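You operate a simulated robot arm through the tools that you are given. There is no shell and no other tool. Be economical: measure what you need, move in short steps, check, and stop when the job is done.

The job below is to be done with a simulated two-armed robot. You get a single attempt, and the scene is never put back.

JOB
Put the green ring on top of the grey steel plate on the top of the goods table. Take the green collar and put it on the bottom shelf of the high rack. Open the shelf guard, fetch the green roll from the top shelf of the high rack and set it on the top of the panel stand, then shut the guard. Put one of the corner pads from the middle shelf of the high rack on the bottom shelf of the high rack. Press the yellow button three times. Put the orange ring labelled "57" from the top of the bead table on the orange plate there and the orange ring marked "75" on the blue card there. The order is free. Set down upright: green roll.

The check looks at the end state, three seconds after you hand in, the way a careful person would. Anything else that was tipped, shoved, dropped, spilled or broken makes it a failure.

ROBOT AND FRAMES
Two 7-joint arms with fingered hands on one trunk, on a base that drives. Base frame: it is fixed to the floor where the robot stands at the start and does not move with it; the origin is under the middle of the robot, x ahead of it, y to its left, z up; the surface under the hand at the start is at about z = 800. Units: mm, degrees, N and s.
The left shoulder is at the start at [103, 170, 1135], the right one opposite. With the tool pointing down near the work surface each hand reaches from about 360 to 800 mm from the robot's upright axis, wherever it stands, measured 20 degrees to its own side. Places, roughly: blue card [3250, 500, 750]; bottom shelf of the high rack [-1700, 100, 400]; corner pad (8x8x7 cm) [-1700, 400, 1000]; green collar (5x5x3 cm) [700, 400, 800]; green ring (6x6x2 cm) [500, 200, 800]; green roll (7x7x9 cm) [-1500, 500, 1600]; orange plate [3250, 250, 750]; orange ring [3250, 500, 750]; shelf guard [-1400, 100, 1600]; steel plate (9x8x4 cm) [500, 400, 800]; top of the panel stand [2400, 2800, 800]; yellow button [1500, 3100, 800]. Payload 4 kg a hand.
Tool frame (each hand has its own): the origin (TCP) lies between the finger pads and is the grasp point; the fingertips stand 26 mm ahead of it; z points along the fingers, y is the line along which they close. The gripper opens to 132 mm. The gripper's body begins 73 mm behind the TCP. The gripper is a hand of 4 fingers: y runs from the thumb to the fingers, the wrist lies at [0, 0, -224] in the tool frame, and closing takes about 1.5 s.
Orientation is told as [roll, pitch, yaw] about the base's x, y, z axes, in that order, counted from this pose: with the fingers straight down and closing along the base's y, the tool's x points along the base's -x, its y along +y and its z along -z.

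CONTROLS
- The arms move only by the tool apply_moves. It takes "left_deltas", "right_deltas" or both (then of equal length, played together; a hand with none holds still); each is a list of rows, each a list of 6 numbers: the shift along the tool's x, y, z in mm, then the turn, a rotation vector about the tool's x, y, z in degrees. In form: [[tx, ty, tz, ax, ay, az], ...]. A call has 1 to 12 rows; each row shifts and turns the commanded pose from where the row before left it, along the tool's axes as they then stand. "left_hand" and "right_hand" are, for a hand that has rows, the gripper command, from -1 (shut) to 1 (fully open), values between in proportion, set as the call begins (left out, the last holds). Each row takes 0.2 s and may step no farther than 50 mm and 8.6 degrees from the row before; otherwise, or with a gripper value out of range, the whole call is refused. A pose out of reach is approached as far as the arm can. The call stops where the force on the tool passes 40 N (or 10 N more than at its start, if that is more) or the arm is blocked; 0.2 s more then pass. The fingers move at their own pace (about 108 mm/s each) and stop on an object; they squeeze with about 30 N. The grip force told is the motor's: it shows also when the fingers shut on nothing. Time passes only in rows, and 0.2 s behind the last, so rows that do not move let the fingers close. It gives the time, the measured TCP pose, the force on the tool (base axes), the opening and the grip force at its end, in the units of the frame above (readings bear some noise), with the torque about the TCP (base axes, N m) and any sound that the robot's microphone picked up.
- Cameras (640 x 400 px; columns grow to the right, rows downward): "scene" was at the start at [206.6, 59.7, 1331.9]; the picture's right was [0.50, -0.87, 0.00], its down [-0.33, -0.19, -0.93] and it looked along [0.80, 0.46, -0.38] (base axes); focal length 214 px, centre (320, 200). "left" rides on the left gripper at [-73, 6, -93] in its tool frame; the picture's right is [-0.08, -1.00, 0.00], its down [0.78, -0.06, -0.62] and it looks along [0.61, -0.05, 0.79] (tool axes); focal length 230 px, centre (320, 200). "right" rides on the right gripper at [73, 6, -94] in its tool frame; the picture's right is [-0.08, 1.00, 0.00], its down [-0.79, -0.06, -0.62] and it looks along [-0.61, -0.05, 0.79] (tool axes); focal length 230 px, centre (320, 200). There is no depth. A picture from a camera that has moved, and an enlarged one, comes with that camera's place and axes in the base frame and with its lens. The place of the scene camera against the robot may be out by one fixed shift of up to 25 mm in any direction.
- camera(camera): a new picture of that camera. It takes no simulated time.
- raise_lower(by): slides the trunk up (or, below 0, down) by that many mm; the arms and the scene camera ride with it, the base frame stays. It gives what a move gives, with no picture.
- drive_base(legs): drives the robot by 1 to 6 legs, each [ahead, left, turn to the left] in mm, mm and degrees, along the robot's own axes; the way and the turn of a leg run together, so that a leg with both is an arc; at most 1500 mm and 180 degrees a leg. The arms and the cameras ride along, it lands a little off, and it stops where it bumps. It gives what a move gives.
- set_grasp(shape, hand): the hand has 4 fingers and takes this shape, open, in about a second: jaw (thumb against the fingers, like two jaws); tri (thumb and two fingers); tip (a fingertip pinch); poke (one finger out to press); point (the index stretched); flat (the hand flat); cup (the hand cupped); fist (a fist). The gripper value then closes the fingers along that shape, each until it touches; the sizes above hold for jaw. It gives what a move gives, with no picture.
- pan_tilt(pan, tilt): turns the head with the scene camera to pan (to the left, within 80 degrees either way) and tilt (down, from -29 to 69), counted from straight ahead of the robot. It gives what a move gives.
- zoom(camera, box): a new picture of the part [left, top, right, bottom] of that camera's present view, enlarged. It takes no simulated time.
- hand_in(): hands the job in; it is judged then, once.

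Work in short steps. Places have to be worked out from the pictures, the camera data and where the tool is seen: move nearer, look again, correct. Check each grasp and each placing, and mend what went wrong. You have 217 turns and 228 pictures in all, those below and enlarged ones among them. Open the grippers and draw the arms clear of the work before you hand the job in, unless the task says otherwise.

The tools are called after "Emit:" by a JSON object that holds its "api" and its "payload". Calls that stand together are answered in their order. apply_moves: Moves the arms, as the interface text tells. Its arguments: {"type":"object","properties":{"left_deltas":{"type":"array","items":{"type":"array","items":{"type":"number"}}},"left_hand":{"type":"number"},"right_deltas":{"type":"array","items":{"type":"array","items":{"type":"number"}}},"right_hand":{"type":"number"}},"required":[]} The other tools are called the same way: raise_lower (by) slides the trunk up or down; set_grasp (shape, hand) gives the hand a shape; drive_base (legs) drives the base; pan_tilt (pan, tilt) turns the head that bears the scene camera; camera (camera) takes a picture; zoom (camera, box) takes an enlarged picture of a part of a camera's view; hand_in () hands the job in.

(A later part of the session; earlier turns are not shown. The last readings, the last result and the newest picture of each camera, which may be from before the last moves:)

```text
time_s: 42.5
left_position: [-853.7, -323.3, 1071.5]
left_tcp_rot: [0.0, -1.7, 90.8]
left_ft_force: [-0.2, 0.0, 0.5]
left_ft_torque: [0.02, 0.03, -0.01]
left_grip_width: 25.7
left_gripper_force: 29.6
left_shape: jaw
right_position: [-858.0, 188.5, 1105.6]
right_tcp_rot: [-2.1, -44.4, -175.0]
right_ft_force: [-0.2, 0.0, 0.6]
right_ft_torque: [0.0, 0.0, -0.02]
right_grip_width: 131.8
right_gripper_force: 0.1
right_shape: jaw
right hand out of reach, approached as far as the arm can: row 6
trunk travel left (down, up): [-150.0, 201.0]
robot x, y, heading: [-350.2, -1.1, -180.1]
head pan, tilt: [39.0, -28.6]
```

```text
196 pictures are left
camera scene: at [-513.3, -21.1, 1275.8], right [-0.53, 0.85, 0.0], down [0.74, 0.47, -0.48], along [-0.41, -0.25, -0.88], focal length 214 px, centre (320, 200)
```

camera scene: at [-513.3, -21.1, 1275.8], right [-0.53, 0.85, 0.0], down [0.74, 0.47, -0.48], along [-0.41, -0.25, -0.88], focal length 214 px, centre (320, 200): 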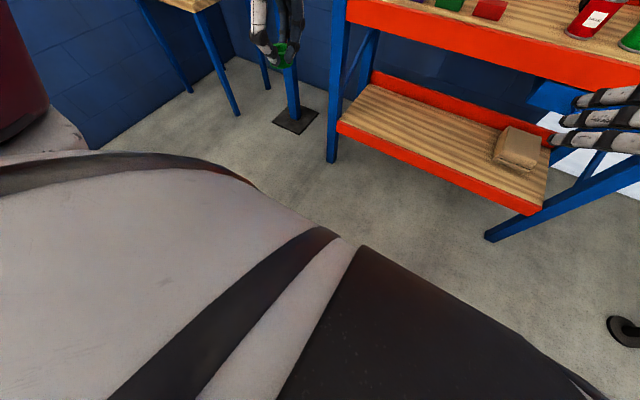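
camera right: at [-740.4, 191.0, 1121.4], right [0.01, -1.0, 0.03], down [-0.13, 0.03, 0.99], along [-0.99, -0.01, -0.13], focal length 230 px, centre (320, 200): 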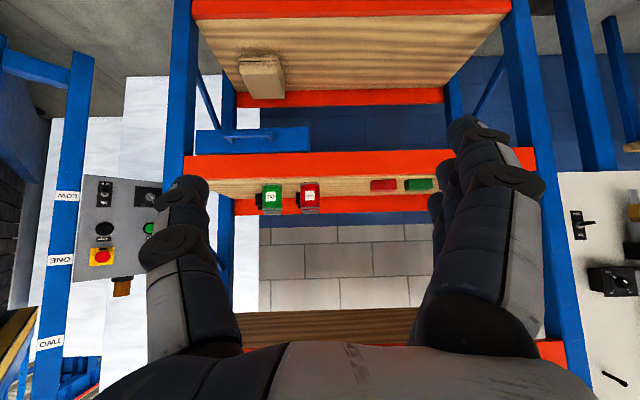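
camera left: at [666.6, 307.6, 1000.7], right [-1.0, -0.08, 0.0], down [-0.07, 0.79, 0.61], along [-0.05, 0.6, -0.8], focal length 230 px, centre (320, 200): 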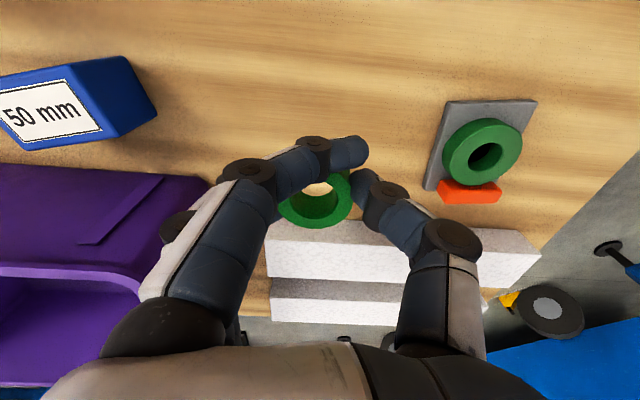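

The picture is upside down (its down is up), but shows the rack well. Zoom on the middle shelf.

Emit:
{"api": "zoom", "payload": {"camera": "right", "box": [180, 130, 460, 240]}}

Emit:
{"api": "zoom", "payload": {"camera": "scene", "box": [330, 0, 640, 200]}}

```text
2.29 times, centred on (320, 185) of right
camera zoom: at [-740.4, 191.0, 1121.4], right [0.01, -1.0, 0.03], down [-0.13, 0.03, 0.99], along [-0.99, -0.01, -0.13], focal length 526 px, centre (320, 234)
```

zoom: 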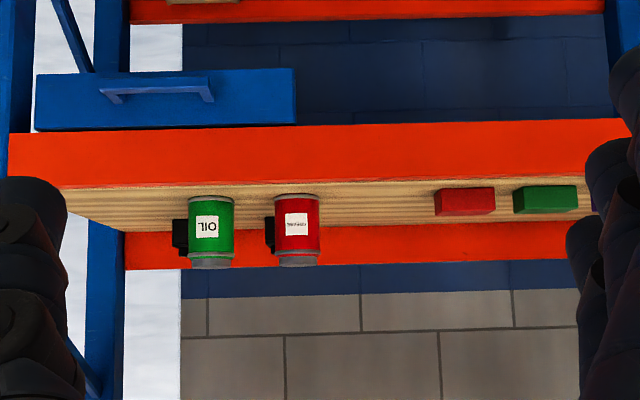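

```text
2.00 times, centred on (485, 100) of scene
camera zoom: at [-513.3, -21.1, 1275.8], right [-0.53, 0.85, 0.0], down [0.74, 0.47, -0.48], along [-0.41, -0.25, -0.88], focal length 429 px, centre (-10, 400)
```

zoom: 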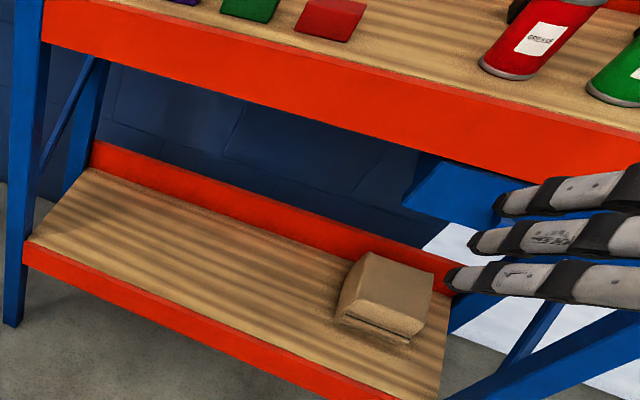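

Middle shelf has cans with dark pads behind them, blocks, and a blue drawer below. First the collar: I pull both hands back, lower the trunk, and drive closer.

Emit:
{"api": "apply_moves", "payload": {"left_deltas": [[0, -25, 10, 0, 0, 0], [0, -25, 10, 0, 0, 0], [0, -25, 10, 0, 0, 0], [0, -25, 10, 0, 0, 0], [0, 0, 0, 0, 0, 0]], "right_deltas": [[22, 0, -22, 0, 0, 0], [22, 0, -22, 0, 0, 0], [22, 0, -22, 0, 0, 0], [22, 0, -22, 0, 0, 0], [0, 0, 0, 0, 0, 0]]}}

Emit:
{"api": "raise_lower", "payload": {"by": -150}}

Emit:
{"api": "drive_base", "payload": {"legs": [[500, 0, 0]]}}

Emit:
{"api": "camera", "payload": {"camera": "left"}}

Emit:
{"api": "camera", "payload": {"camera": "scene"}}

```text
time_s: 43.2
left_position: [-788.0, -330.3, 1032.5]
left_tcp_rot: [-0.7, -11.2, 95.1]
left_ft_force: [-0.7, -0.1, 0.0]
left_ft_torque: [-0.01, 0.0, -0.01]
left_grip_width: 25.8
left_gripper_force: 29.7
left_shape: jaw
left hand out of reach, approached as far as the arm can: row 3
right_position: [-834.2, 196.9, 1137.4]
right_tcp_rot: [-0.1, -47.9, -179.8]
right_ft_force: [0.3, 0.3, 0.3]
right_ft_torque: [0.01, 0.0, 0.01]
right_grip_width: 131.9
right_gripper_force: 0.1
right_shape: jaw
right hand out of reach, approached as far as the arm can: row 1, 2, 3
trunk travel left (down, up): [-150.0, 201.0]
robot x, y, heading: [-352.1, -0.2, -179.9]
head pan, tilt: [39.0, -28.6]
stopped in row 3 (left hand): the arm was blocked; the commanded pose is now the measured one
```

```text
time_s: 44.9
left_position: [-810.4, -330.6, 765.0]
left_tcp_rot: [-23.0, -9.9, 100.3]
left_ft_force: [-0.2, -1.3, -0.6]
left_ft_torque: [0.01, 0.03, 0.01]
left_grip_width: 25.9
left_gripper_force: 29.5
left_shape: jaw
right_position: [-900.0, 196.7, 810.9]
right_tcp_rot: [-0.1, -21.2, -179.9]
right_ft_force: [0.5, -0.7, -0.1]
right_ft_torque: [0.0, 0.0, 0.01]
right_grip_width: 131.8
right_gripper_force: 0.1
right_shape: jaw
trunk travel left (down, up): [0.0, 351.0]
robot x, y, heading: [-356.3, -2.9, -180.0]
head pan, tilt: [39.0, -28.6]
```

```text
time_s: 47.9
left_position: [-1311.1, -332.2, 765.0]
left_tcp_rot: [-23.4, -9.7, 100.2]
left_ft_force: [0.3, -0.2, -0.1]
left_ft_torque: [0.0, -0.04, 0.01]
left_grip_width: 25.6
left_gripper_force: 30.1
left_shape: jaw
right_position: [-1401.9, 195.1, 811.4]
right_tcp_rot: [-0.1, -21.1, -179.9]
right_ft_force: [-0.5, 0.0, -0.1]
right_ft_torque: [0.0, -0.01, -0.01]
right_grip_width: 131.9
right_gripper_force: 0.1
right_shape: jaw
trunk travel left (down, up): [0.0, 351.0]
robot x, y, heading: [-857.1, 0.1, -180.0]
head pan, tilt: [39.0, -28.6]
```

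```text
193 pictures are left
camera left: at [-1363.4, -281.7, 858.5], right [0.9, 0.17, 0.4], down [-0.03, -0.89, 0.45], along [0.44, -0.42, -0.8], focal length 230 px, centre (320, 200)
```

left: 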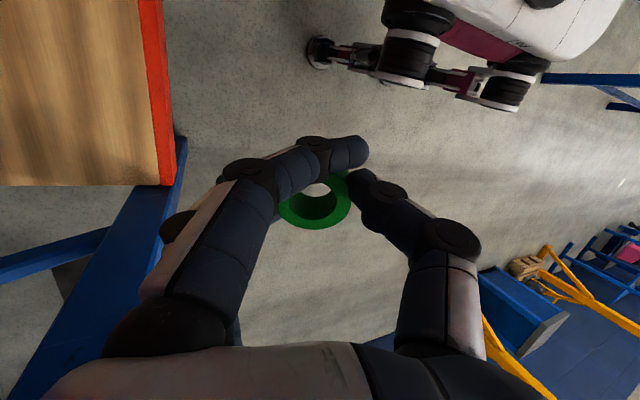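

```text
192 pictures are left
camera scene: at [-1164.5, -2.5, 1089.2], right [-0.28, 0.96, 0.0], down [0.91, 0.27, -0.31], along [-0.3, -0.09, -0.95], focal length 214 px, centre (320, 200)
```

scene: 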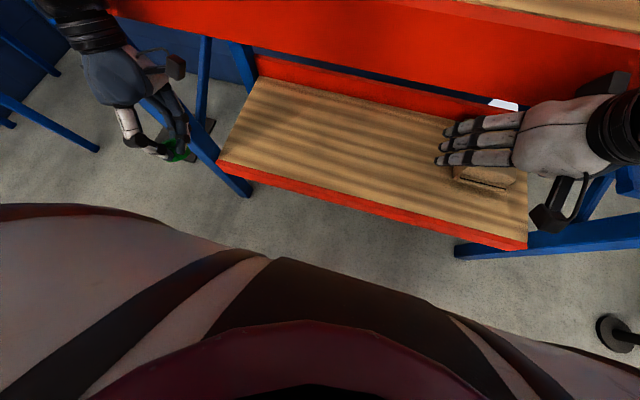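

The hands shifted while the trunk lowered; the right hand is close to the rack. I back off 200 mm and shift 200 mm toward +y.

Emit:
{"api": "drive_base", "payload": {"legs": [[-200, 0, 0], [0, -200, 0]]}}

Emit:
{"api": "apply_moves", "payload": {"left_deltas": [[0, 0, 0, 0, 0, 0], [0, 0, 0, 0, 0, 0], [0, 0, 0, 0, 0, 0]]}}

Emit:
{"api": "camera", "payload": {"camera": "scene"}}

```text
time_s: 51.5
left_position: [-1109.2, -129.9, 763.6]
left_tcp_rot: [-23.3, -10.0, 100.6]
left_ft_force: [0.4, -0.6, -0.2]
left_ft_torque: [0.03, 0.02, -0.03]
left_grip_width: 25.4
left_gripper_force: 29.6
left_shape: jaw
right_position: [-1200.6, 397.1, 811.6]
right_tcp_rot: [-0.1, -21.1, -179.9]
right_ft_force: [0.1, -0.1, -0.8]
right_ft_torque: [0.0, 0.03, 0.02]
right_grip_width: 132.0
right_gripper_force: 0.0
right_shape: jaw
trunk travel left (down, up): [0.0, 351.0]
robot x, y, heading: [-652.5, 201.1, -179.9]
head pan, tilt: [39.0, -28.6]
```

```text
time_s: 52.3
left_position: [-1108.8, -129.9, 764.7]
left_tcp_rot: [-23.2, -10.0, 100.7]
left_ft_force: [-0.4, -0.4, -1.1]
left_ft_torque: [0.01, -0.02, 0.05]
left_grip_width: 25.6
left_gripper_force: 29.9
left_shape: jaw
right_position: [-1201.3, 396.7, 811.0]
right_tcp_rot: [-0.2, -21.1, -180.0]
right_ft_force: [0.4, 0.1, -0.2]
right_ft_torque: [-0.01, 0.02, 0.01]
right_grip_width: 132.0
right_gripper_force: 0.1
right_shape: jaw
trunk travel left (down, up): [0.0, 351.0]
robot x, y, heading: [-653.1, 200.0, -179.5]
head pan, tilt: [39.0, -28.6]
```

```text
191 pictures are left
camera scene: at [-965.9, 197.5, 1091.4], right [-0.29, 0.96, 0.0], down [0.9, 0.28, -0.35], along [-0.33, -0.1, -0.94], focal length 214 px, centre (320, 200)
```

scene: 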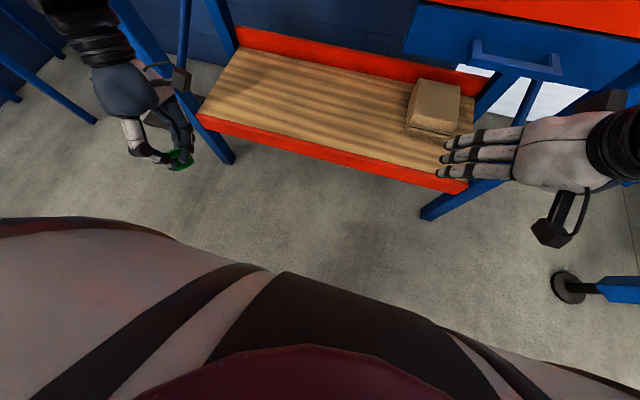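

Trunk lowering leans the torso forward, tilting the hands. I straighten the left hand to point down and lower it in front of the rack.

Emit:
{"api": "apply_moves", "payload": {"left_deltas": [[0, 0, 0, -7.7, 3.3, 3.2], [0, 0, 0, -7.7, 3.3, 3.2], [0, 0, 0, -7.8, 3.4, 3.2], [0, 0, 0, 0, 0, 0]], "right_deltas": [[0, 0, 0, 0, 0, 0], [0, 0, 0, 0, 0, 0], [0, 0, 0, 0, 0, 0], [0, 0, 0, 0, 0, 0]]}}

Emit:
{"api": "apply_moves", "payload": {"left_deltas": [[0, 0, 45, 0, 0, 0], [0, 0, 45, 0, 0, 0], [0, 0, 45, 0, 0, 0], [0, 0, 45, 0, 0, 0], [0, 0, 0, 0, 0, 0]]}}

Emit:
{"api": "camera", "payload": {"camera": "left"}}

```text
refused: row 1 steps farther than a row can; nothing moved
```

```text
time_s: 53.5
left_position: [-1045.7, -87.6, 598.8]
left_tcp_rot: [-23.2, -10.0, 100.5]
left_ft_force: [-0.3, 0.5, -0.6]
left_ft_torque: [0.03, -0.02, -0.01]
left_grip_width: 25.4
left_gripper_force: 30.4
left_shape: jaw
right_position: [-1201.3, 396.9, 811.3]
right_tcp_rot: [-0.1, -21.2, -179.9]
right_ft_force: [-0.4, 0.4, 0.2]
right_ft_torque: [-0.03, 0.01, 0.0]
right_grip_width: 132.0
right_gripper_force: 0.0
right_shape: jaw
trunk travel left (down, up): [0.0, 351.0]
robot x, y, heading: [-652.6, 203.6, -180.0]
head pan, tilt: [39.0, -28.6]
```

```text
190 pictures are left
camera left: at [-1097.6, -38.7, 694.5], right [0.9, 0.18, 0.4], down [-0.02, -0.89, 0.45], along [0.44, -0.41, -0.8], focal length 230 px, centre (320, 200)
```

left: 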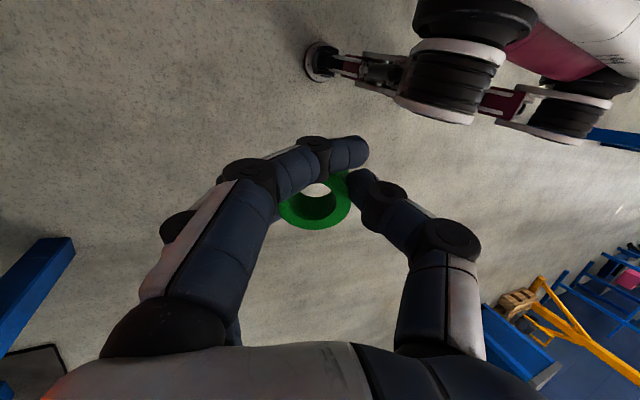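

The rotation was refused; I redo it in smaller rows.

Emit:
{"api": "apply_moves", "payload": {"left_deltas": [[0, 0, 0, -5.8, 2.5, 2.5], [0, 0, 0, -5.8, 2.5, 2.5], [0, 0, 0, -5.8, 2.5, 2.5], [0, 0, 0, -5.8, 2.5, 2.5], [0, 0, 0, 0, 0, 0], [0, 0, 0, 0, 0, 0]]}}

Emit:
{"api": "camera", "payload": {"camera": "scene"}}

```text
time_s: 54.9
left_position: [-1061.2, -93.8, 585.8]
left_tcp_rot: [1.2, -2.1, 88.9]
left_ft_force: [0.6, -0.1, -0.9]
left_ft_torque: [-0.02, 0.01, 0.02]
left_grip_width: 25.4
left_gripper_force: 30.2
left_shape: jaw
left hand out of reach, approached as far as the arm can: row 4
right_position: [-1201.7, 397.6, 810.2]
right_tcp_rot: [-0.1, -21.0, -180.0]
right_ft_force: [0.2, -0.4, -0.2]
right_ft_torque: [-0.02, -0.03, -0.01]
right_grip_width: 132.0
right_gripper_force: 0.0
right_shape: jaw
trunk travel left (down, up): [0.0, 351.0]
robot x, y, heading: [-654.9, 202.8, -180.0]
head pan, tilt: [39.0, -28.6]
```

```text
189 pictures are left
camera scene: at [-965.4, 171.4, 1232.1], right [-0.63, 0.78, 0.0], down [-0.37, -0.3, -0.88], along [-0.68, -0.55, 0.48], focal length 214 px, centre (320, 200)
```

scene: 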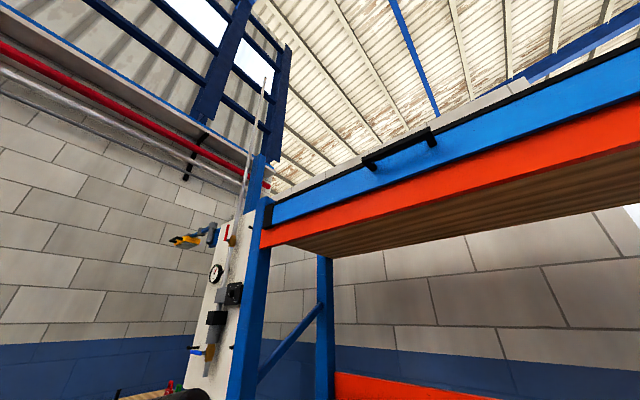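

The head is free now, and the shelf guard (blue bar with black handle) is visible above. Point the head forward-down.

Emit:
{"api": "pan_tilt", "payload": {"pan": 5, "tilt": 25}}

Emit:
{"api": "camera", "payload": {"camera": "scene"}}

```text
time_s: 56.1
left_position: [-1060.9, -94.2, 586.9]
left_tcp_rot: [1.1, -2.1, 88.8]
left_ft_force: [0.4, -0.7, -0.4]
left_ft_torque: [0.0, 0.04, 0.0]
left_grip_width: 25.5
left_gripper_force: 29.5
left_shape: jaw
right_position: [-1200.8, 396.7, 811.1]
right_tcp_rot: [0.0, -21.1, -179.9]
right_ft_force: [-0.4, 0.7, -0.3]
right_ft_torque: [-0.01, -0.01, -0.01]
right_grip_width: 131.9
right_gripper_force: 0.0
right_shape: jaw
trunk travel left (down, up): [0.0, 351.0]
robot x, y, heading: [-651.2, 202.3, -179.8]
head pan, tilt: [5.0, 25.0]
```

```text
188 pictures are left
camera scene: at [-1005.2, 205.4, 1151.7], right [-0.09, 1.0, 0.0], down [0.42, 0.04, -0.91], along [-0.9, -0.08, -0.42], focal length 214 px, centre (320, 200)
```

scene: 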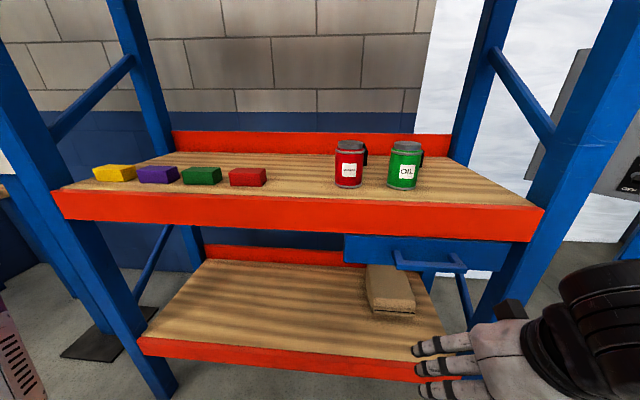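

Good view. Zoom on the middle shelf objects to identify the corner pads.

Emit:
{"api": "zoom", "payload": {"camera": "scene", "box": [300, 110, 480, 220]}}

Emit:
{"api": "zoom", "payload": {"camera": "scene", "box": [80, 120, 300, 240]}}

```text
3.56 times, centred on (390, 165) of scene
camera zoom: at [-1005.2, 205.4, 1151.7], right [-0.09, 1.0, 0.0], down [0.42, 0.04, -0.91], along [-0.9, -0.08, -0.42], focal length 763 px, centre (71, 324)
```

zoom: 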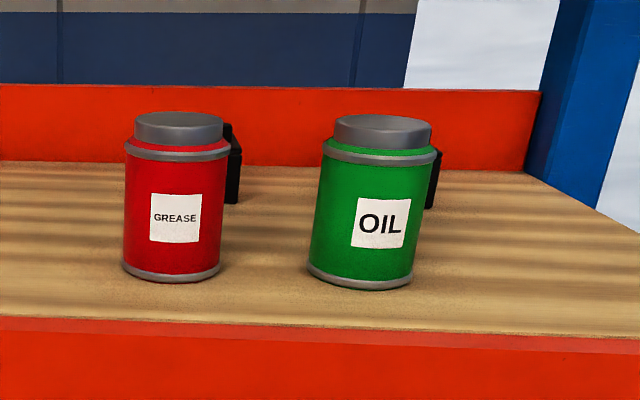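

```text
2.91 times, centred on (190, 180) of scene
camera zoom: at [-1005.2, 205.4, 1151.7], right [-0.09, 1.0, 0.0], down [0.42, 0.04, -0.91], along [-0.9, -0.08, -0.42], focal length 624 px, centre (698, 258)
```

zoom: 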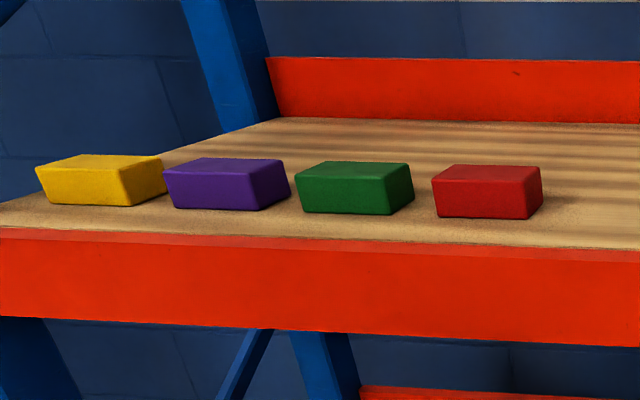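

Black corner pads stand behind the cans. Before driving closer I pull the right hand back from the rack.

Emit:
{"api": "apply_moves", "payload": {"right_deltas": [[38, 0, -14, 0, 0, 0], [38, 0, -14, 0, 0, 0], [38, 0, -14, 0, 0, 0], [38, 0, -14, 0, 0, 0], [0, 0, 0, 0, 0, 0]]}}

Emit:
{"api": "apply_moves", "payload": {"left_deltas": [[0, 0, 30, 0, 0, 0], [0, 0, 30, 0, 0, 0], [0, 0, 30, 0, 0, 0], [0, 0, 0, 0, 0, 0]]}}

```text
time_s: 57.3
left_position: [-1062.4, -93.0, 586.6]
left_tcp_rot: [1.1, -2.2, 88.9]
left_ft_force: [0.1, 0.1, -1.5]
left_ft_torque: [0.0, -0.01, -0.02]
left_grip_width: 25.4
left_gripper_force: 30.1
left_shape: jaw
right_position: [-1197.6, 391.6, 820.8]
right_tcp_rot: [-0.1, -21.0, -179.8]
right_ft_force: [0.4, -0.1, -0.7]
right_ft_torque: [-0.02, 0.06, 0.0]
right_grip_width: 132.0
right_gripper_force: 0.0
right_shape: jaw
right hand out of reach, approached as far as the arm can: row 1, 2, 3, 4
trunk travel left (down, up): [0.0, 351.0]
robot x, y, heading: [-649.0, 202.3, -179.9]
head pan, tilt: [5.0, 25.0]
```

```text
time_s: 58.3
left_position: [-1063.8, -90.8, 496.7]
left_tcp_rot: [1.3, -2.1, 88.9]
left_ft_force: [-0.2, -0.2, 0.0]
left_ft_torque: [0.01, 0.01, -0.02]
left_grip_width: 25.7
left_gripper_force: 29.9
left_shape: jaw
right_position: [-1198.2, 392.2, 821.0]
right_tcp_rot: [-0.1, -21.2, -179.9]
right_ft_force: [-0.5, -0.4, 0.1]
right_ft_torque: [-0.02, 0.01, 0.0]
right_grip_width: 131.7
right_gripper_force: 0.1
right_shape: jaw
trunk travel left (down, up): [0.0, 351.0]
robot x, y, heading: [-652.0, 200.1, -180.1]
head pan, tilt: [5.0, 25.0]
```

The right arm can't retract there; lower it first, then pull it back.

Emit:
{"api": "apply_moves", "payload": {"right_deltas": [[17, 0, 44, 0, 0, 0], [17, 0, 44, 0, 0, 0], [17, 0, 44, 0, 0, 0], [17, 0, 44, 0, 0, 0], [17, 0, 44, 0, 0, 0], [38, 0, -14, 0, 5, 0], [38, 0, -14, 0, 5, 0], [38, 0, -14, 0, 5, 0], [38, 0, -14, 0, 5, 0], [0, 0, 0, 0, 0, 0]]}}

Emit:
{"api": "camera", "payload": {"camera": "scene"}}

```text
time_s: 60.5
left_position: [-1064.0, -92.0, 495.9]
left_tcp_rot: [1.2, -2.1, 88.9]
left_ft_force: [0.9, 0.3, -0.1]
left_ft_torque: [0.0, -0.01, 0.0]
left_grip_width: 25.3
left_gripper_force: 29.8
left_shape: jaw
right_position: [-1064.1, 384.5, 587.9]
right_tcp_rot: [-0.1, -1.0, -179.8]
right_ft_force: [-0.1, -0.1, -0.7]
right_ft_torque: [-0.01, 0.03, -0.04]
right_grip_width: 132.0
right_gripper_force: 0.0
right_shape: jaw
right hand out of reach, approached as far as the arm can: row 1, 8, 9
trunk travel left (down, up): [0.0, 351.0]
robot x, y, heading: [-653.9, 200.3, -180.0]
head pan, tilt: [5.0, 25.0]
```

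```text
185 pictures are left
camera scene: at [-1005.2, 205.5, 1151.6], right [-0.09, 1.0, 0.0], down [0.42, 0.04, -0.91], along [-0.9, -0.08, -0.42], focal length 214 px, centre (320, 200)
```

scene: 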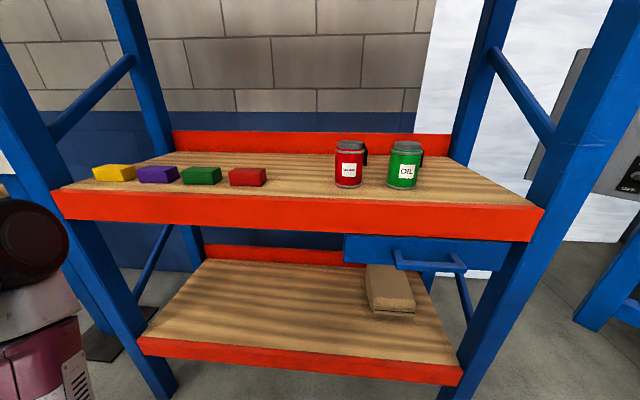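

Drive 215 mm ahead; then the left hand (z≈496) extends over the bottom shelf.

Emit:
{"api": "drive_base", "payload": {"legs": [[215, 0, 0]]}}

Emit:
{"api": "apply_moves", "payload": {"left_deltas": [[0, 40, 0, 0, 0, 0], [0, 40, 0, 0, 0, 0], [0, 40, 0, 0, 0, 0], [0, 40, 0, 0, 0, 0], [0, 40, 0, 0, 0, 0], [0, 40, 0, 0, 0, 0], [0, 0, 0, 0, 0, 0]]}}

Emit:
{"api": "camera", "payload": {"camera": "left"}}

Emit:
{"api": "pan_tilt", "payload": {"pan": 15, "tilt": 50}}

Emit:
{"api": "camera", "payload": {"camera": "scene"}}

```text
time_s: 62.1
left_position: [-1275.6, -92.6, 495.4]
left_tcp_rot: [1.2, -2.2, 89.0]
left_ft_force: [0.2, -1.0, -0.9]
left_ft_torque: [-0.02, 0.0, -0.02]
left_grip_width: 25.4
left_gripper_force: 29.5
left_shape: jaw
right_position: [-1276.7, 382.7, 587.9]
right_tcp_rot: [-0.2, -1.1, -179.8]
right_ft_force: [0.0, 0.3, 0.2]
right_ft_torque: [0.03, -0.01, 0.0]
right_grip_width: 132.0
right_gripper_force: 0.1
right_shape: jaw
trunk travel left (down, up): [0.0, 351.0]
robot x, y, heading: [-868.0, 204.3, -179.7]
head pan, tilt: [5.0, 25.0]
```

```text
time_s: 63.9
left_position: [-1421.0, -131.2, 478.3]
left_tcp_rot: [-3.2, -2.5, 93.4]
left_ft_force: [-0.4, 0.6, -0.3]
left_ft_torque: [-0.04, -0.02, 0.03]
left_grip_width: 25.4
left_gripper_force: 29.9
left_shape: jaw
right_position: [-1257.8, 355.0, 596.4]
right_tcp_rot: [-0.5, -1.9, -176.3]
right_ft_force: [0.5, -0.2, 0.6]
right_ft_torque: [0.02, 0.05, 0.04]
right_grip_width: 132.0
right_gripper_force: 0.0
right_shape: jaw
trunk travel left (down, up): [0.0, 351.0]
robot x, y, heading: [-837.0, 196.5, -176.2]
head pan, tilt: [5.0, 25.0]
stopped in row 7 (left hand): the arm was blocked; the commanded pose is now the measured one
```

```text
184 pictures are left
camera left: at [-1436.3, -62.7, 573.4], right [0.99, 0.13, 0.06], down [0.07, -0.81, 0.58], along [0.13, -0.57, -0.81], focal length 230 px, centre (320, 200)
```

left: 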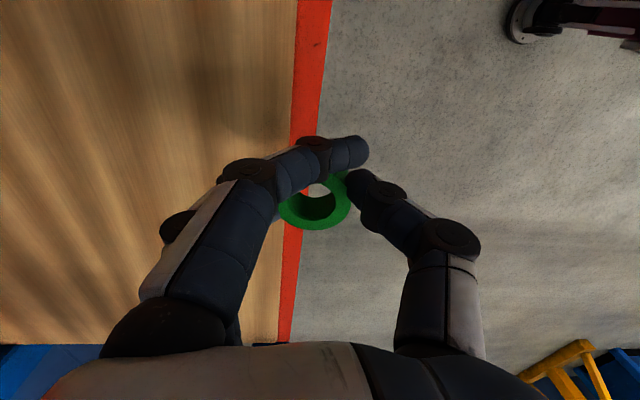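

```text
time_s: 64.8
left_position: [-1422.0, -130.2, 478.3]
left_tcp_rot: [-3.0, -2.6, 93.5]
left_ft_force: [0.1, 0.4, -0.8]
left_ft_torque: [-0.01, -0.03, -0.03]
left_grip_width: 25.6
left_gripper_force: 29.9
left_shape: jaw
right_position: [-1257.4, 355.5, 594.5]
right_tcp_rot: [-0.4, -1.8, -176.4]
right_ft_force: [0.0, 0.6, -0.7]
right_ft_torque: [0.02, 0.0, 0.02]
right_grip_width: 131.9
right_gripper_force: 0.2
right_shape: jaw
trunk travel left (down, up): [0.0, 351.0]
robot x, y, heading: [-838.8, 199.1, -176.5]
head pan, tilt: [15.0, 50.0]
```

```text
183 pictures are left
camera scene: at [-1160.4, 166.9, 1118.3], right [-0.32, 0.95, 0.01], down [0.72, 0.25, -0.65], along [-0.62, -0.2, -0.76], focal length 214 px, centre (320, 200)
```

scene: 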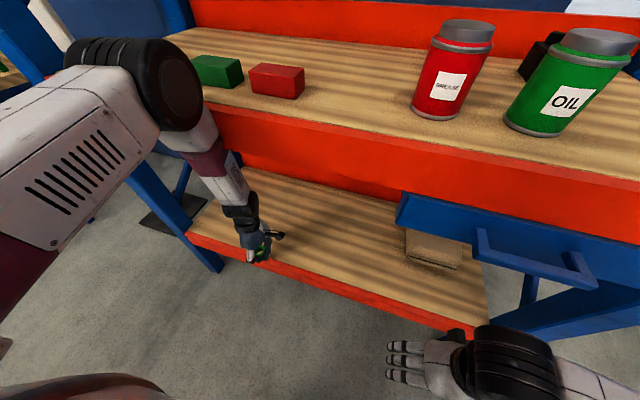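

The forearm pressed the shelf edge and the base got nudged. I withdraw the hand and check that nothing on the shelf moved.

Emit:
{"api": "apply_moves", "payload": {"left_deltas": [[0, -40, 0, 0, 0, 0], [0, -40, 0, 0, 0, 0], [0, -40, 0, 0, 0, 0], [0, 0, 0, 0, 0, 0]]}}

Emit:
{"api": "drive_base", "payload": {"legs": [[-180, 0, 0], [0, 0, -3.5]]}}

Emit:
{"api": "pan_tilt", "payload": {"pan": 15, "tilt": 35}}

Emit:
{"api": "camera", "payload": {"camera": "scene"}}

```text
time_s: 65.8
left_position: [-1311.9, -118.9, 480.2]
left_tcp_rot: [-3.4, -2.3, 92.8]
left_ft_force: [0.6, 0.1, -1.3]
left_ft_torque: [0.05, -0.01, 0.02]
left_grip_width: 25.5
left_gripper_force: 30.1
left_shape: jaw
right_position: [-1261.1, 360.5, 587.9]
right_tcp_rot: [-0.1, -1.0, -176.7]
right_ft_force: [0.1, -0.2, 0.0]
right_ft_torque: [-0.01, -0.01, -0.02]
right_grip_width: 131.7
right_gripper_force: 0.0
right_shape: jaw
trunk travel left (down, up): [0.0, 351.0]
robot x, y, heading: [-840.0, 201.5, -176.9]
head pan, tilt: [15.0, 50.0]
```

```text
time_s: 67.8
left_position: [-1153.2, -79.0, 479.8]
left_tcp_rot: [-3.4, -2.4, 89.2]
left_ft_force: [0.7, 0.7, 0.0]
left_ft_torque: [0.05, -0.03, 0.0]
left_grip_width: 25.6
left_gripper_force: 29.3
left_shape: jaw
right_position: [-1072.5, 397.1, 587.7]
right_tcp_rot: [-0.1, -1.0, 179.8]
right_ft_force: [-0.2, 0.1, -0.8]
right_ft_torque: [-0.02, 0.03, 0.02]
right_grip_width: 131.8
right_gripper_force: 0.1
right_shape: jaw
trunk travel left (down, up): [0.0, 351.0]
robot x, y, heading: [-662.6, 210.7, 179.8]
head pan, tilt: [15.0, 50.0]
```

```text
time_s: 68.5
left_position: [-1152.3, -77.7, 480.2]
left_tcp_rot: [-3.4, -2.3, 89.2]
left_ft_force: [0.6, -0.3, -0.7]
left_ft_torque: [0.01, 0.02, 0.02]
left_grip_width: 25.6
left_gripper_force: 29.8
left_shape: jaw
right_position: [-1071.3, 397.2, 587.1]
right_tcp_rot: [-0.2, -0.9, 179.8]
right_ft_force: [-0.1, -0.7, -0.1]
right_ft_torque: [0.01, 0.02, 0.07]
right_grip_width: 131.8
right_gripper_force: 0.1
right_shape: jaw
trunk travel left (down, up): [0.0, 351.0]
robot x, y, heading: [-661.0, 212.0, 179.8]
head pan, tilt: [15.0, 35.0]
```

```text
182 pictures are left
camera scene: at [-1007.3, 202.5, 1135.8], right [-0.25, 0.97, 0.0], down [0.56, 0.15, -0.82], along [-0.79, -0.21, -0.57], focal length 214 px, centre (320, 200)
```

scene: 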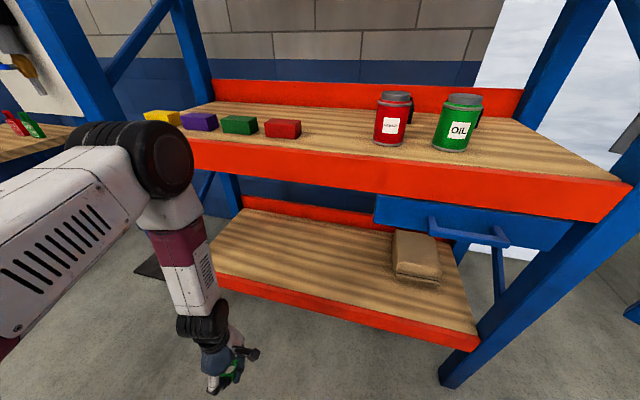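

Shelf items look undisturbed. I'll turn the left hand so it closes sideways, then tilt it 30° forward so the forearm stays outside the rack.

Emit:
{"api": "apply_moves", "payload": {"left_deltas": [[0, 0, 0, 0, 0, -8.2], [0, 0, 0, 0, 0, -8.2], [0, 0, 0, 0, 0, -8.2], [0, 0, 0, 0, 0, -8.2], [0, 0, 0, 0, 0, -8.2], [0, 0, 0, 0, 0, -8.2], [0, 0, 0, 0, 0, -8.2], [0, 0, 0, 0, 0, -8.2], [0, 0, 0, 0, 0, -8.2], [0, 0, 0, 0, 0, -8.2], [0, 0, 0, 0, 0, -8.2], [0, 0, 0, 0, 0, 0]]}}

Emit:
{"api": "apply_moves", "payload": {"left_deltas": [[0, 0, 0, 0, -7.5, 0], [0, 0, 0, 0, -7.5, 0], [0, 0, 0, 0, -7.5, 0], [0, 0, 0, 0, -7.5, 0], [0, 0, 0, 0, 0, 0]]}}

Emit:
{"api": "camera", "payload": {"camera": "scene"}}

Emit:
{"api": "camera", "payload": {"camera": "left"}}

```text
time_s: 71.1
left_position: [-1152.5, -78.6, 481.2]
left_tcp_rot: [-2.3, 3.5, 179.4]
left_ft_force: [0.5, 0.4, -0.4]
left_ft_torque: [-0.03, 0.01, 0.01]
left_grip_width: 25.4
left_gripper_force: 29.8
left_shape: jaw
right_position: [-1072.1, 397.6, 586.9]
right_tcp_rot: [0.0, -1.0, 179.7]
right_ft_force: [0.4, -1.3, -0.5]
right_ft_torque: [-0.01, -0.01, 0.0]
right_grip_width: 132.1
right_gripper_force: 0.1
right_shape: jaw
trunk travel left (down, up): [0.0, 351.0]
robot x, y, heading: [-662.6, 207.1, 179.8]
head pan, tilt: [15.0, 35.0]
```

```text
time_s: 72.3
left_position: [-1153.4, -78.0, 479.7]
left_tcp_rot: [-2.5, -26.6, -179.4]
left_ft_force: [0.0, 0.7, -0.2]
left_ft_torque: [-0.02, 0.02, 0.0]
left_grip_width: 25.3
left_gripper_force: 30.4
left_shape: jaw
right_position: [-1072.9, 396.9, 587.8]
right_tcp_rot: [-0.1, -0.9, 179.7]
right_ft_force: [-0.4, -0.2, -0.9]
right_ft_torque: [-0.01, -0.03, 0.02]
right_grip_width: 132.1
right_gripper_force: 0.1
right_shape: jaw
trunk travel left (down, up): [0.0, 351.0]
robot x, y, heading: [-661.6, 210.5, 179.6]
head pan, tilt: [15.0, 35.0]
```

```text
181 pictures are left
camera scene: at [-1007.3, 202.5, 1135.9], right [-0.25, 0.97, 0.0], down [0.55, 0.15, -0.82], along [-0.79, -0.21, -0.57], focal length 214 px, centre (320, 200)
```

scene: 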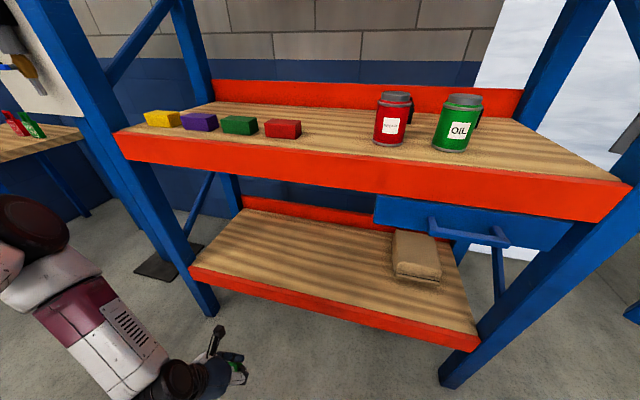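

```text
180 pictures are left
camera left: at [-1176.9, -87.8, 596.4], right [-0.06, 1.0, 0.07], down [0.98, 0.04, 0.2], along [0.2, 0.08, -0.98], focal length 230 px, centre (320, 200)
```

left: 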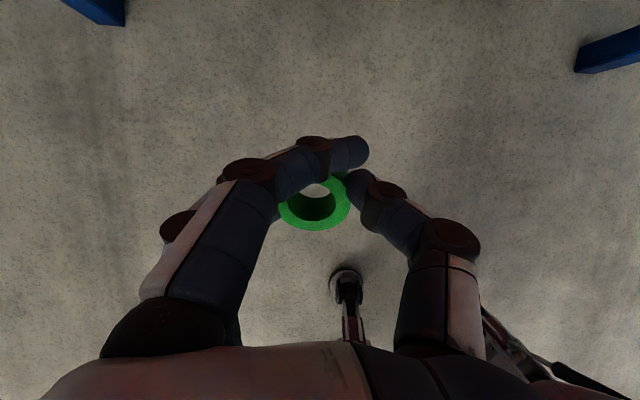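

The elbow is now outside and low. I shift the base 130 mm toward +y and 120 mm ahead, then extend the hand over the shelf.

Emit:
{"api": "drive_base", "payload": {"legs": [[0, -130, 0], [120, 0, 0]]}}

Emit:
{"api": "apply_moves", "payload": {"left_deltas": [[-35, 0, 18, 0, 0, 0], [-35, 0, 18, 0, 0, 0], [-35, 0, 18, 0, 0, 0], [-35, 0, 18, 0, 0, 0], [-35, 0, 18, 0, 0, 0], [0, 0, 0, 0, 0, 0]]}}

Emit:
{"api": "camera", "payload": {"camera": "left"}}

Emit:
{"api": "camera", "payload": {"camera": "scene"}}

```text
time_s: 75.0
left_position: [-1270.5, 54.1, 480.1]
left_tcp_rot: [-2.5, -26.5, -179.4]
left_ft_force: [-0.1, 0.1, -1.0]
left_ft_torque: [-0.06, 0.02, 0.01]
left_grip_width: 25.1
left_gripper_force: 29.5
left_shape: jaw
right_position: [-1190.7, 528.9, 586.8]
right_tcp_rot: [0.0, -1.0, 179.7]
right_ft_force: [0.6, 0.6, 0.0]
right_ft_torque: [0.01, 0.01, 0.0]
right_grip_width: 132.1
right_gripper_force: 0.1
right_shape: jaw
trunk travel left (down, up): [0.0, 351.0]
robot x, y, heading: [-780.8, 344.8, 179.7]
head pan, tilt: [15.0, 35.0]
```

```text
time_s: 76.4
left_position: [-1469.6, 55.4, 479.4]
left_tcp_rot: [-2.6, -26.5, -179.4]
left_ft_force: [-0.3, 0.0, -0.4]
left_ft_torque: [-0.01, 0.04, -0.01]
left_grip_width: 25.2
left_gripper_force: 30.0
left_shape: jaw
right_position: [-1190.3, 529.9, 587.2]
right_tcp_rot: [-0.1, -1.1, 179.6]
right_ft_force: [-0.1, -0.3, 0.6]
right_ft_torque: [0.01, 0.0, -0.01]
right_grip_width: 131.9
right_gripper_force: 0.0
right_shape: jaw
trunk travel left (down, up): [0.0, 351.0]
robot x, y, heading: [-777.7, 342.5, 179.5]
head pan, tilt: [15.0, 35.0]
```

```text
179 pictures are left
camera left: at [-1493.5, 46.6, 594.2], right [-0.06, 1.0, 0.07], down [0.98, 0.04, 0.2], along [0.2, 0.08, -0.98], focal length 230 px, centre (320, 200)
```

left: 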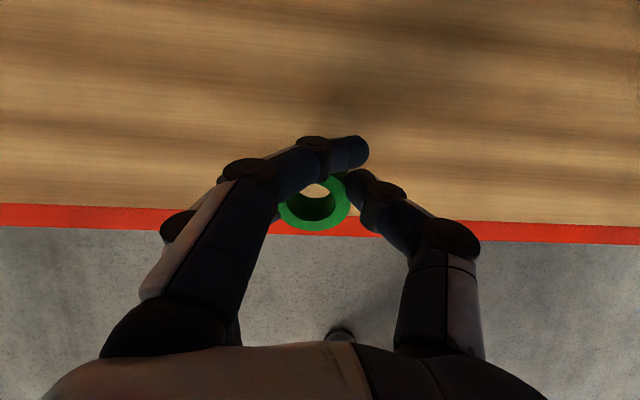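

```text
178 pictures are left
camera scene: at [-1125.7, 334.6, 1135.8], right [-0.25, 0.97, 0.0], down [0.55, 0.15, -0.82], along [-0.79, -0.21, -0.57], focal length 214 px, centre (320, 200)
```

scene: 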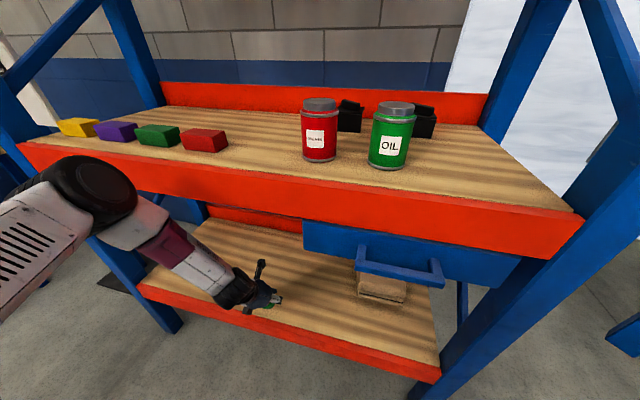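

Shelf edge at x≈-1425. Extend 90 mm more, then lower.

Emit:
{"api": "apply_moves", "payload": {"left_deltas": [[-27, 0, 14, 0, 0, 0], [-27, 0, 14, 0, 0, 0], [-27, 0, 14, 0, 0, 0], [6, 0, 13, 0, 0, 0], [6, 0, 13, 0, 0, 0], [0, 0, 0, 0, 0, 0]]}}

Emit:
{"api": "camera", "payload": {"camera": "left"}}

Emit:
{"api": "zoom", "payload": {"camera": "scene", "box": [160, 220, 340, 332]}}

```text
time_s: 77.8
left_position: [-1560.1, 58.0, 449.1]
left_tcp_rot: [-2.4, -26.5, -179.4]
left_ft_force: [0.5, 0.1, -1.0]
left_ft_torque: [-0.01, 0.0, -0.01]
left_grip_width: 25.0
left_gripper_force: 30.1
left_shape: jaw
right_position: [-1190.9, 528.5, 587.8]
right_tcp_rot: [-0.1, -1.0, 179.6]
right_ft_force: [-0.2, -0.8, -0.8]
right_ft_torque: [-0.02, 0.02, -0.02]
right_grip_width: 132.1
right_gripper_force: 0.0
right_shape: jaw
trunk travel left (down, up): [0.0, 351.0]
robot x, y, heading: [-777.5, 342.6, 179.7]
head pan, tilt: [15.0, 35.0]
```

```text
177 pictures are left
camera left: at [-1584.5, 48.3, 564.6], right [-0.06, 1.0, 0.07], down [0.98, 0.04, 0.2], along [0.2, 0.08, -0.98], focal length 230 px, centre (320, 200)
```

left: 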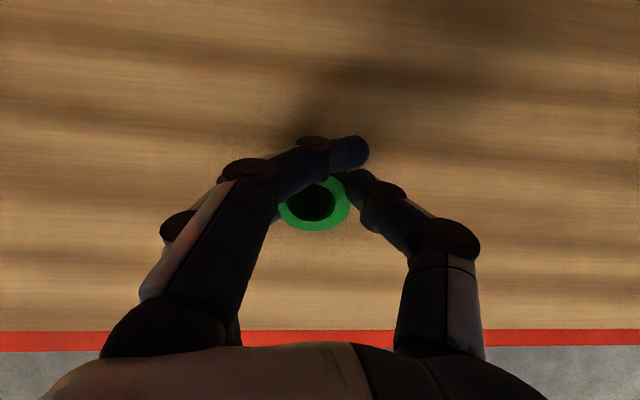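

```text
3.56 times, centred on (250, 276) of scene
camera zoom: at [-1125.6, 334.6, 1135.9], right [-0.25, 0.97, 0.0], down [0.55, 0.15, -0.82], along [-0.79, -0.21, -0.57], focal length 763 px, centre (569, -70)
```

zoom: 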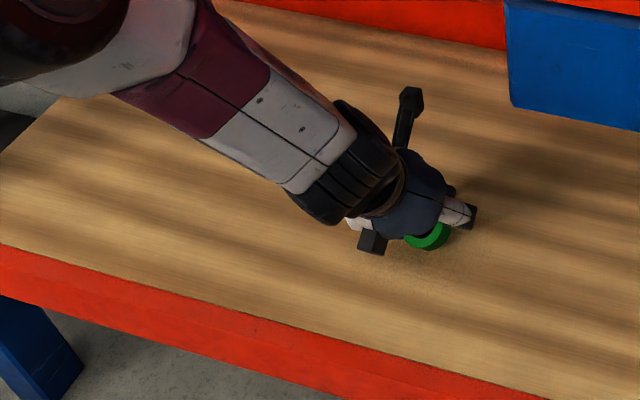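

Well inside the shelf. Lower gently until contact.

Emit:
{"api": "apply_moves", "payload": {"left_deltas": [[2.2, 0, 4.5, 0, 0, 0], [1.4, 0, 2.7, 0, 0, 0], [0.9, 0, 1.8, 0, 0, 0], [0.9, 0, 1.8, 0, 0, 0], [0, 0, 0, 0, 0, 0]]}}

Emit:
{"api": "apply_moves", "payload": {"left_deltas": [[0.9, 0, 1.8, 0, 0, 0], [0.9, 0, 1.8, 0, 0, 0], [0.9, 0, 1.8, 0, 0, 0], [0, 0, 0, 0, 0, 0]]}}

Emit:
{"api": "camera", "payload": {"camera": "left"}}

```text
time_s: 79.0
left_position: [-1559.4, 61.3, 438.9]
left_tcp_rot: [-2.5, -26.7, -179.6]
left_ft_force: [-5.0, 1.9, 21.7]
left_ft_torque: [-0.32, -0.24, 0.0]
left_grip_width: 26.7
left_gripper_force: 30.6
left_shape: jaw
right_position: [-1188.8, 528.7, 588.0]
right_tcp_rot: [0.0, -1.1, 179.7]
right_ft_force: [0.2, -0.6, -0.5]
right_ft_torque: [-0.04, 0.02, 0.02]
right_grip_width: 132.0
right_gripper_force: 0.0
right_shape: jaw
trunk travel left (down, up): [0.0, 351.0]
robot x, y, heading: [-783.1, 341.7, 179.6]
head pan, tilt: [15.0, 35.0]
```

```text
time_s: 80.0
left_position: [-1560.9, 59.2, 435.3]
left_tcp_rot: [-2.4, -27.0, -179.5]
left_ft_force: [-1.9, -1.2, 36.8]
left_ft_torque: [-0.84, -0.43, -0.03]
left_grip_width: 27.7
left_gripper_force: 29.7
left_shape: jaw
right_position: [-1189.4, 529.6, 587.2]
right_tcp_rot: [-0.1, -1.3, 179.7]
right_ft_force: [-0.5, -0.5, -0.3]
right_ft_torque: [-0.04, -0.02, 0.01]
right_grip_width: 131.7
right_gripper_force: 0.0
right_shape: jaw
trunk travel left (down, up): [0.0, 351.0]
robot x, y, heading: [-778.8, 344.0, 179.4]
head pan, tilt: [15.0, 35.0]
```

```text
175 pictures are left
camera left: at [-1584.4, 49.6, 551.2], right [-0.06, 1.0, 0.07], down [0.98, 0.04, 0.2], along [0.19, 0.08, -0.98], focal length 230 px, centre (320, 200)
```

left: 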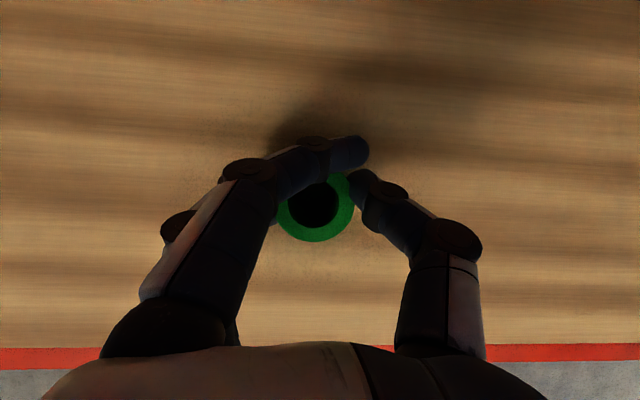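

Contact (37 N) and the collar has levelled in the fingers. Ease 3 mm up and open.

Emit:
{"api": "apply_moves", "payload": {"left_deltas": [[-1.3, 0, -2.7, 0, 0, 0], [0, 0, 0, 0, 0, 0]]}}

Emit:
{"api": "apply_moves", "payload": {"left_deltas": [[0, 0, 0, 0, 0, 0], [0, 0, 0, 0, 0, 0], [0, 0, 0, 0, 0, 0], [0, 0, 0, 0, 0, 0], [0, 0, 0, 0, 0, 0], [0, 0, 0, 0, 0, 0]], "left_hand": 0.4}}

Emit:
{"api": "camera", "payload": {"camera": "left"}}

```text
time_s: 80.6
left_position: [-1560.2, 59.8, 436.6]
left_tcp_rot: [-2.4, -26.8, -179.5]
left_ft_force: [-8.7, 0.5, 25.4]
left_ft_torque: [-0.53, -0.16, -0.17]
left_grip_width: 27.3
left_gripper_force: 29.9
left_shape: jaw
right_position: [-1188.8, 529.3, 587.8]
right_tcp_rot: [-0.1, -1.1, 179.7]
right_ft_force: [0.4, -0.2, 0.2]
right_ft_torque: [0.01, -0.02, -0.02]
right_grip_width: 131.8
right_gripper_force: 0.1
right_shape: jaw
trunk travel left (down, up): [0.0, 351.0]
robot x, y, heading: [-782.9, 342.8, 179.9]
head pan, tilt: [15.0, 35.0]
```

```text
time_s: 82.0
left_position: [-1558.4, 59.8, 434.8]
left_tcp_rot: [-2.4, -26.6, -179.4]
left_ft_force: [-1.7, 7.0, 17.9]
left_ft_torque: [-0.28, -0.21, 0.11]
left_grip_width: 85.1
left_gripper_force: 0.1
left_shape: jaw
right_position: [-1189.4, 529.8, 587.9]
right_tcp_rot: [-0.1, -1.1, 179.7]
right_ft_force: [0.1, -0.2, 0.3]
right_ft_torque: [0.0, -0.06, -0.04]
right_grip_width: 132.1
right_gripper_force: 0.2
right_shape: jaw
trunk travel left (down, up): [0.0, 351.0]
robot x, y, heading: [-779.7, 342.4, 179.7]
head pan, tilt: [15.0, 35.0]
```

```text
174 pictures are left
camera left: at [-1583.1, 49.8, 550.2], right [-0.06, 1.0, 0.07], down [0.98, 0.04, 0.2], along [0.2, 0.08, -0.98], focal length 230 px, centre (320, 200)
```

left: 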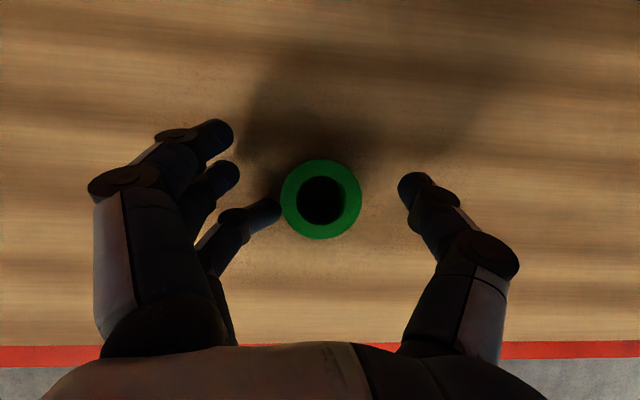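

Collar stands flat. Lift straight up, then retreat backwards out of the rack.

Emit:
{"api": "apply_moves", "payload": {"left_deltas": [[-2.2, 0, -4.5, 0, 0, 0], [-9, 0, -18, 0, 0, 0], [-13, 0, -27, 0, 0, 0], [-13, 0, -27, 0, 0, 0], [40, 0, -20, 0, 0, 0], [40, 0, -20, 0, 0, 0], [40, 0, -20, 0, 0, 0], [40, 0, -20, 0, 0, 0], [40, 0, -20, 0, 0, 0], [40, 0, -20, 0, 0, 0], [0, 0, 0, 0, 0, 0]]}}

Emit:
{"api": "camera", "payload": {"camera": "scene"}}

```text
time_s: 84.4
left_position: [-1288.4, 52.7, 517.6]
left_tcp_rot: [-2.5, -26.5, -179.5]
left_ft_force: [0.3, -0.4, -0.1]
left_ft_torque: [-0.02, -0.01, -0.01]
left_grip_width: 92.0
left_gripper_force: 0.1
left_shape: jaw
right_position: [-1189.9, 528.7, 588.8]
right_tcp_rot: [-0.1, -1.0, 179.8]
right_ft_force: [0.9, -0.2, -0.7]
right_ft_torque: [-0.03, 0.0, -0.02]
right_grip_width: 131.8
right_gripper_force: 0.1
right_shape: jaw
trunk travel left (down, up): [0.0, 351.0]
robot x, y, heading: [-777.0, 342.3, 179.8]
head pan, tilt: [15.0, 35.0]
```

```text
173 pictures are left
camera scene: at [-1125.5, 334.6, 1135.9], right [-0.25, 0.97, 0.0], down [0.55, 0.15, -0.82], along [-0.79, -0.21, -0.57], focal length 214 px, centre (320, 200)
```

scene: 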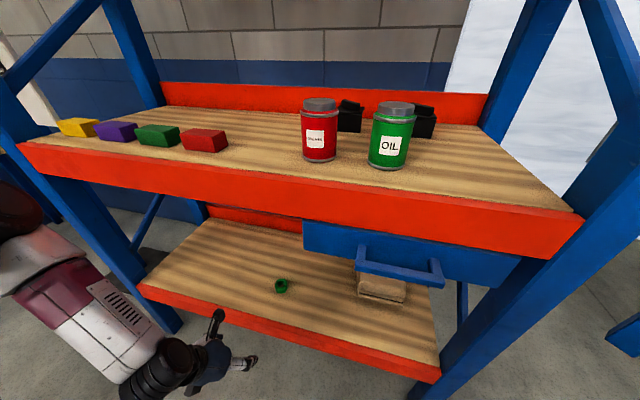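

Collar done. Now study the corner pads.

Emit:
{"api": "zoom", "payload": {"camera": "scene", "box": [280, 70, 480, 190]}}

```text
3.20 times, centred on (380, 130) of scene
camera zoom: at [-1125.5, 334.6, 1135.9], right [-0.25, 0.97, 0.0], down [0.55, 0.15, -0.82], along [-0.79, -0.21, -0.57], focal length 686 px, centre (128, 424)
```

zoom: 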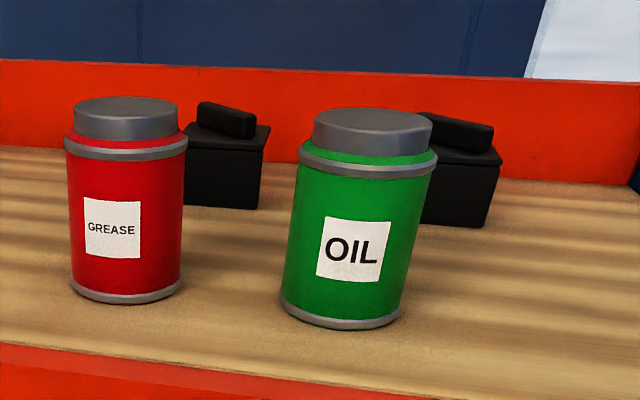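

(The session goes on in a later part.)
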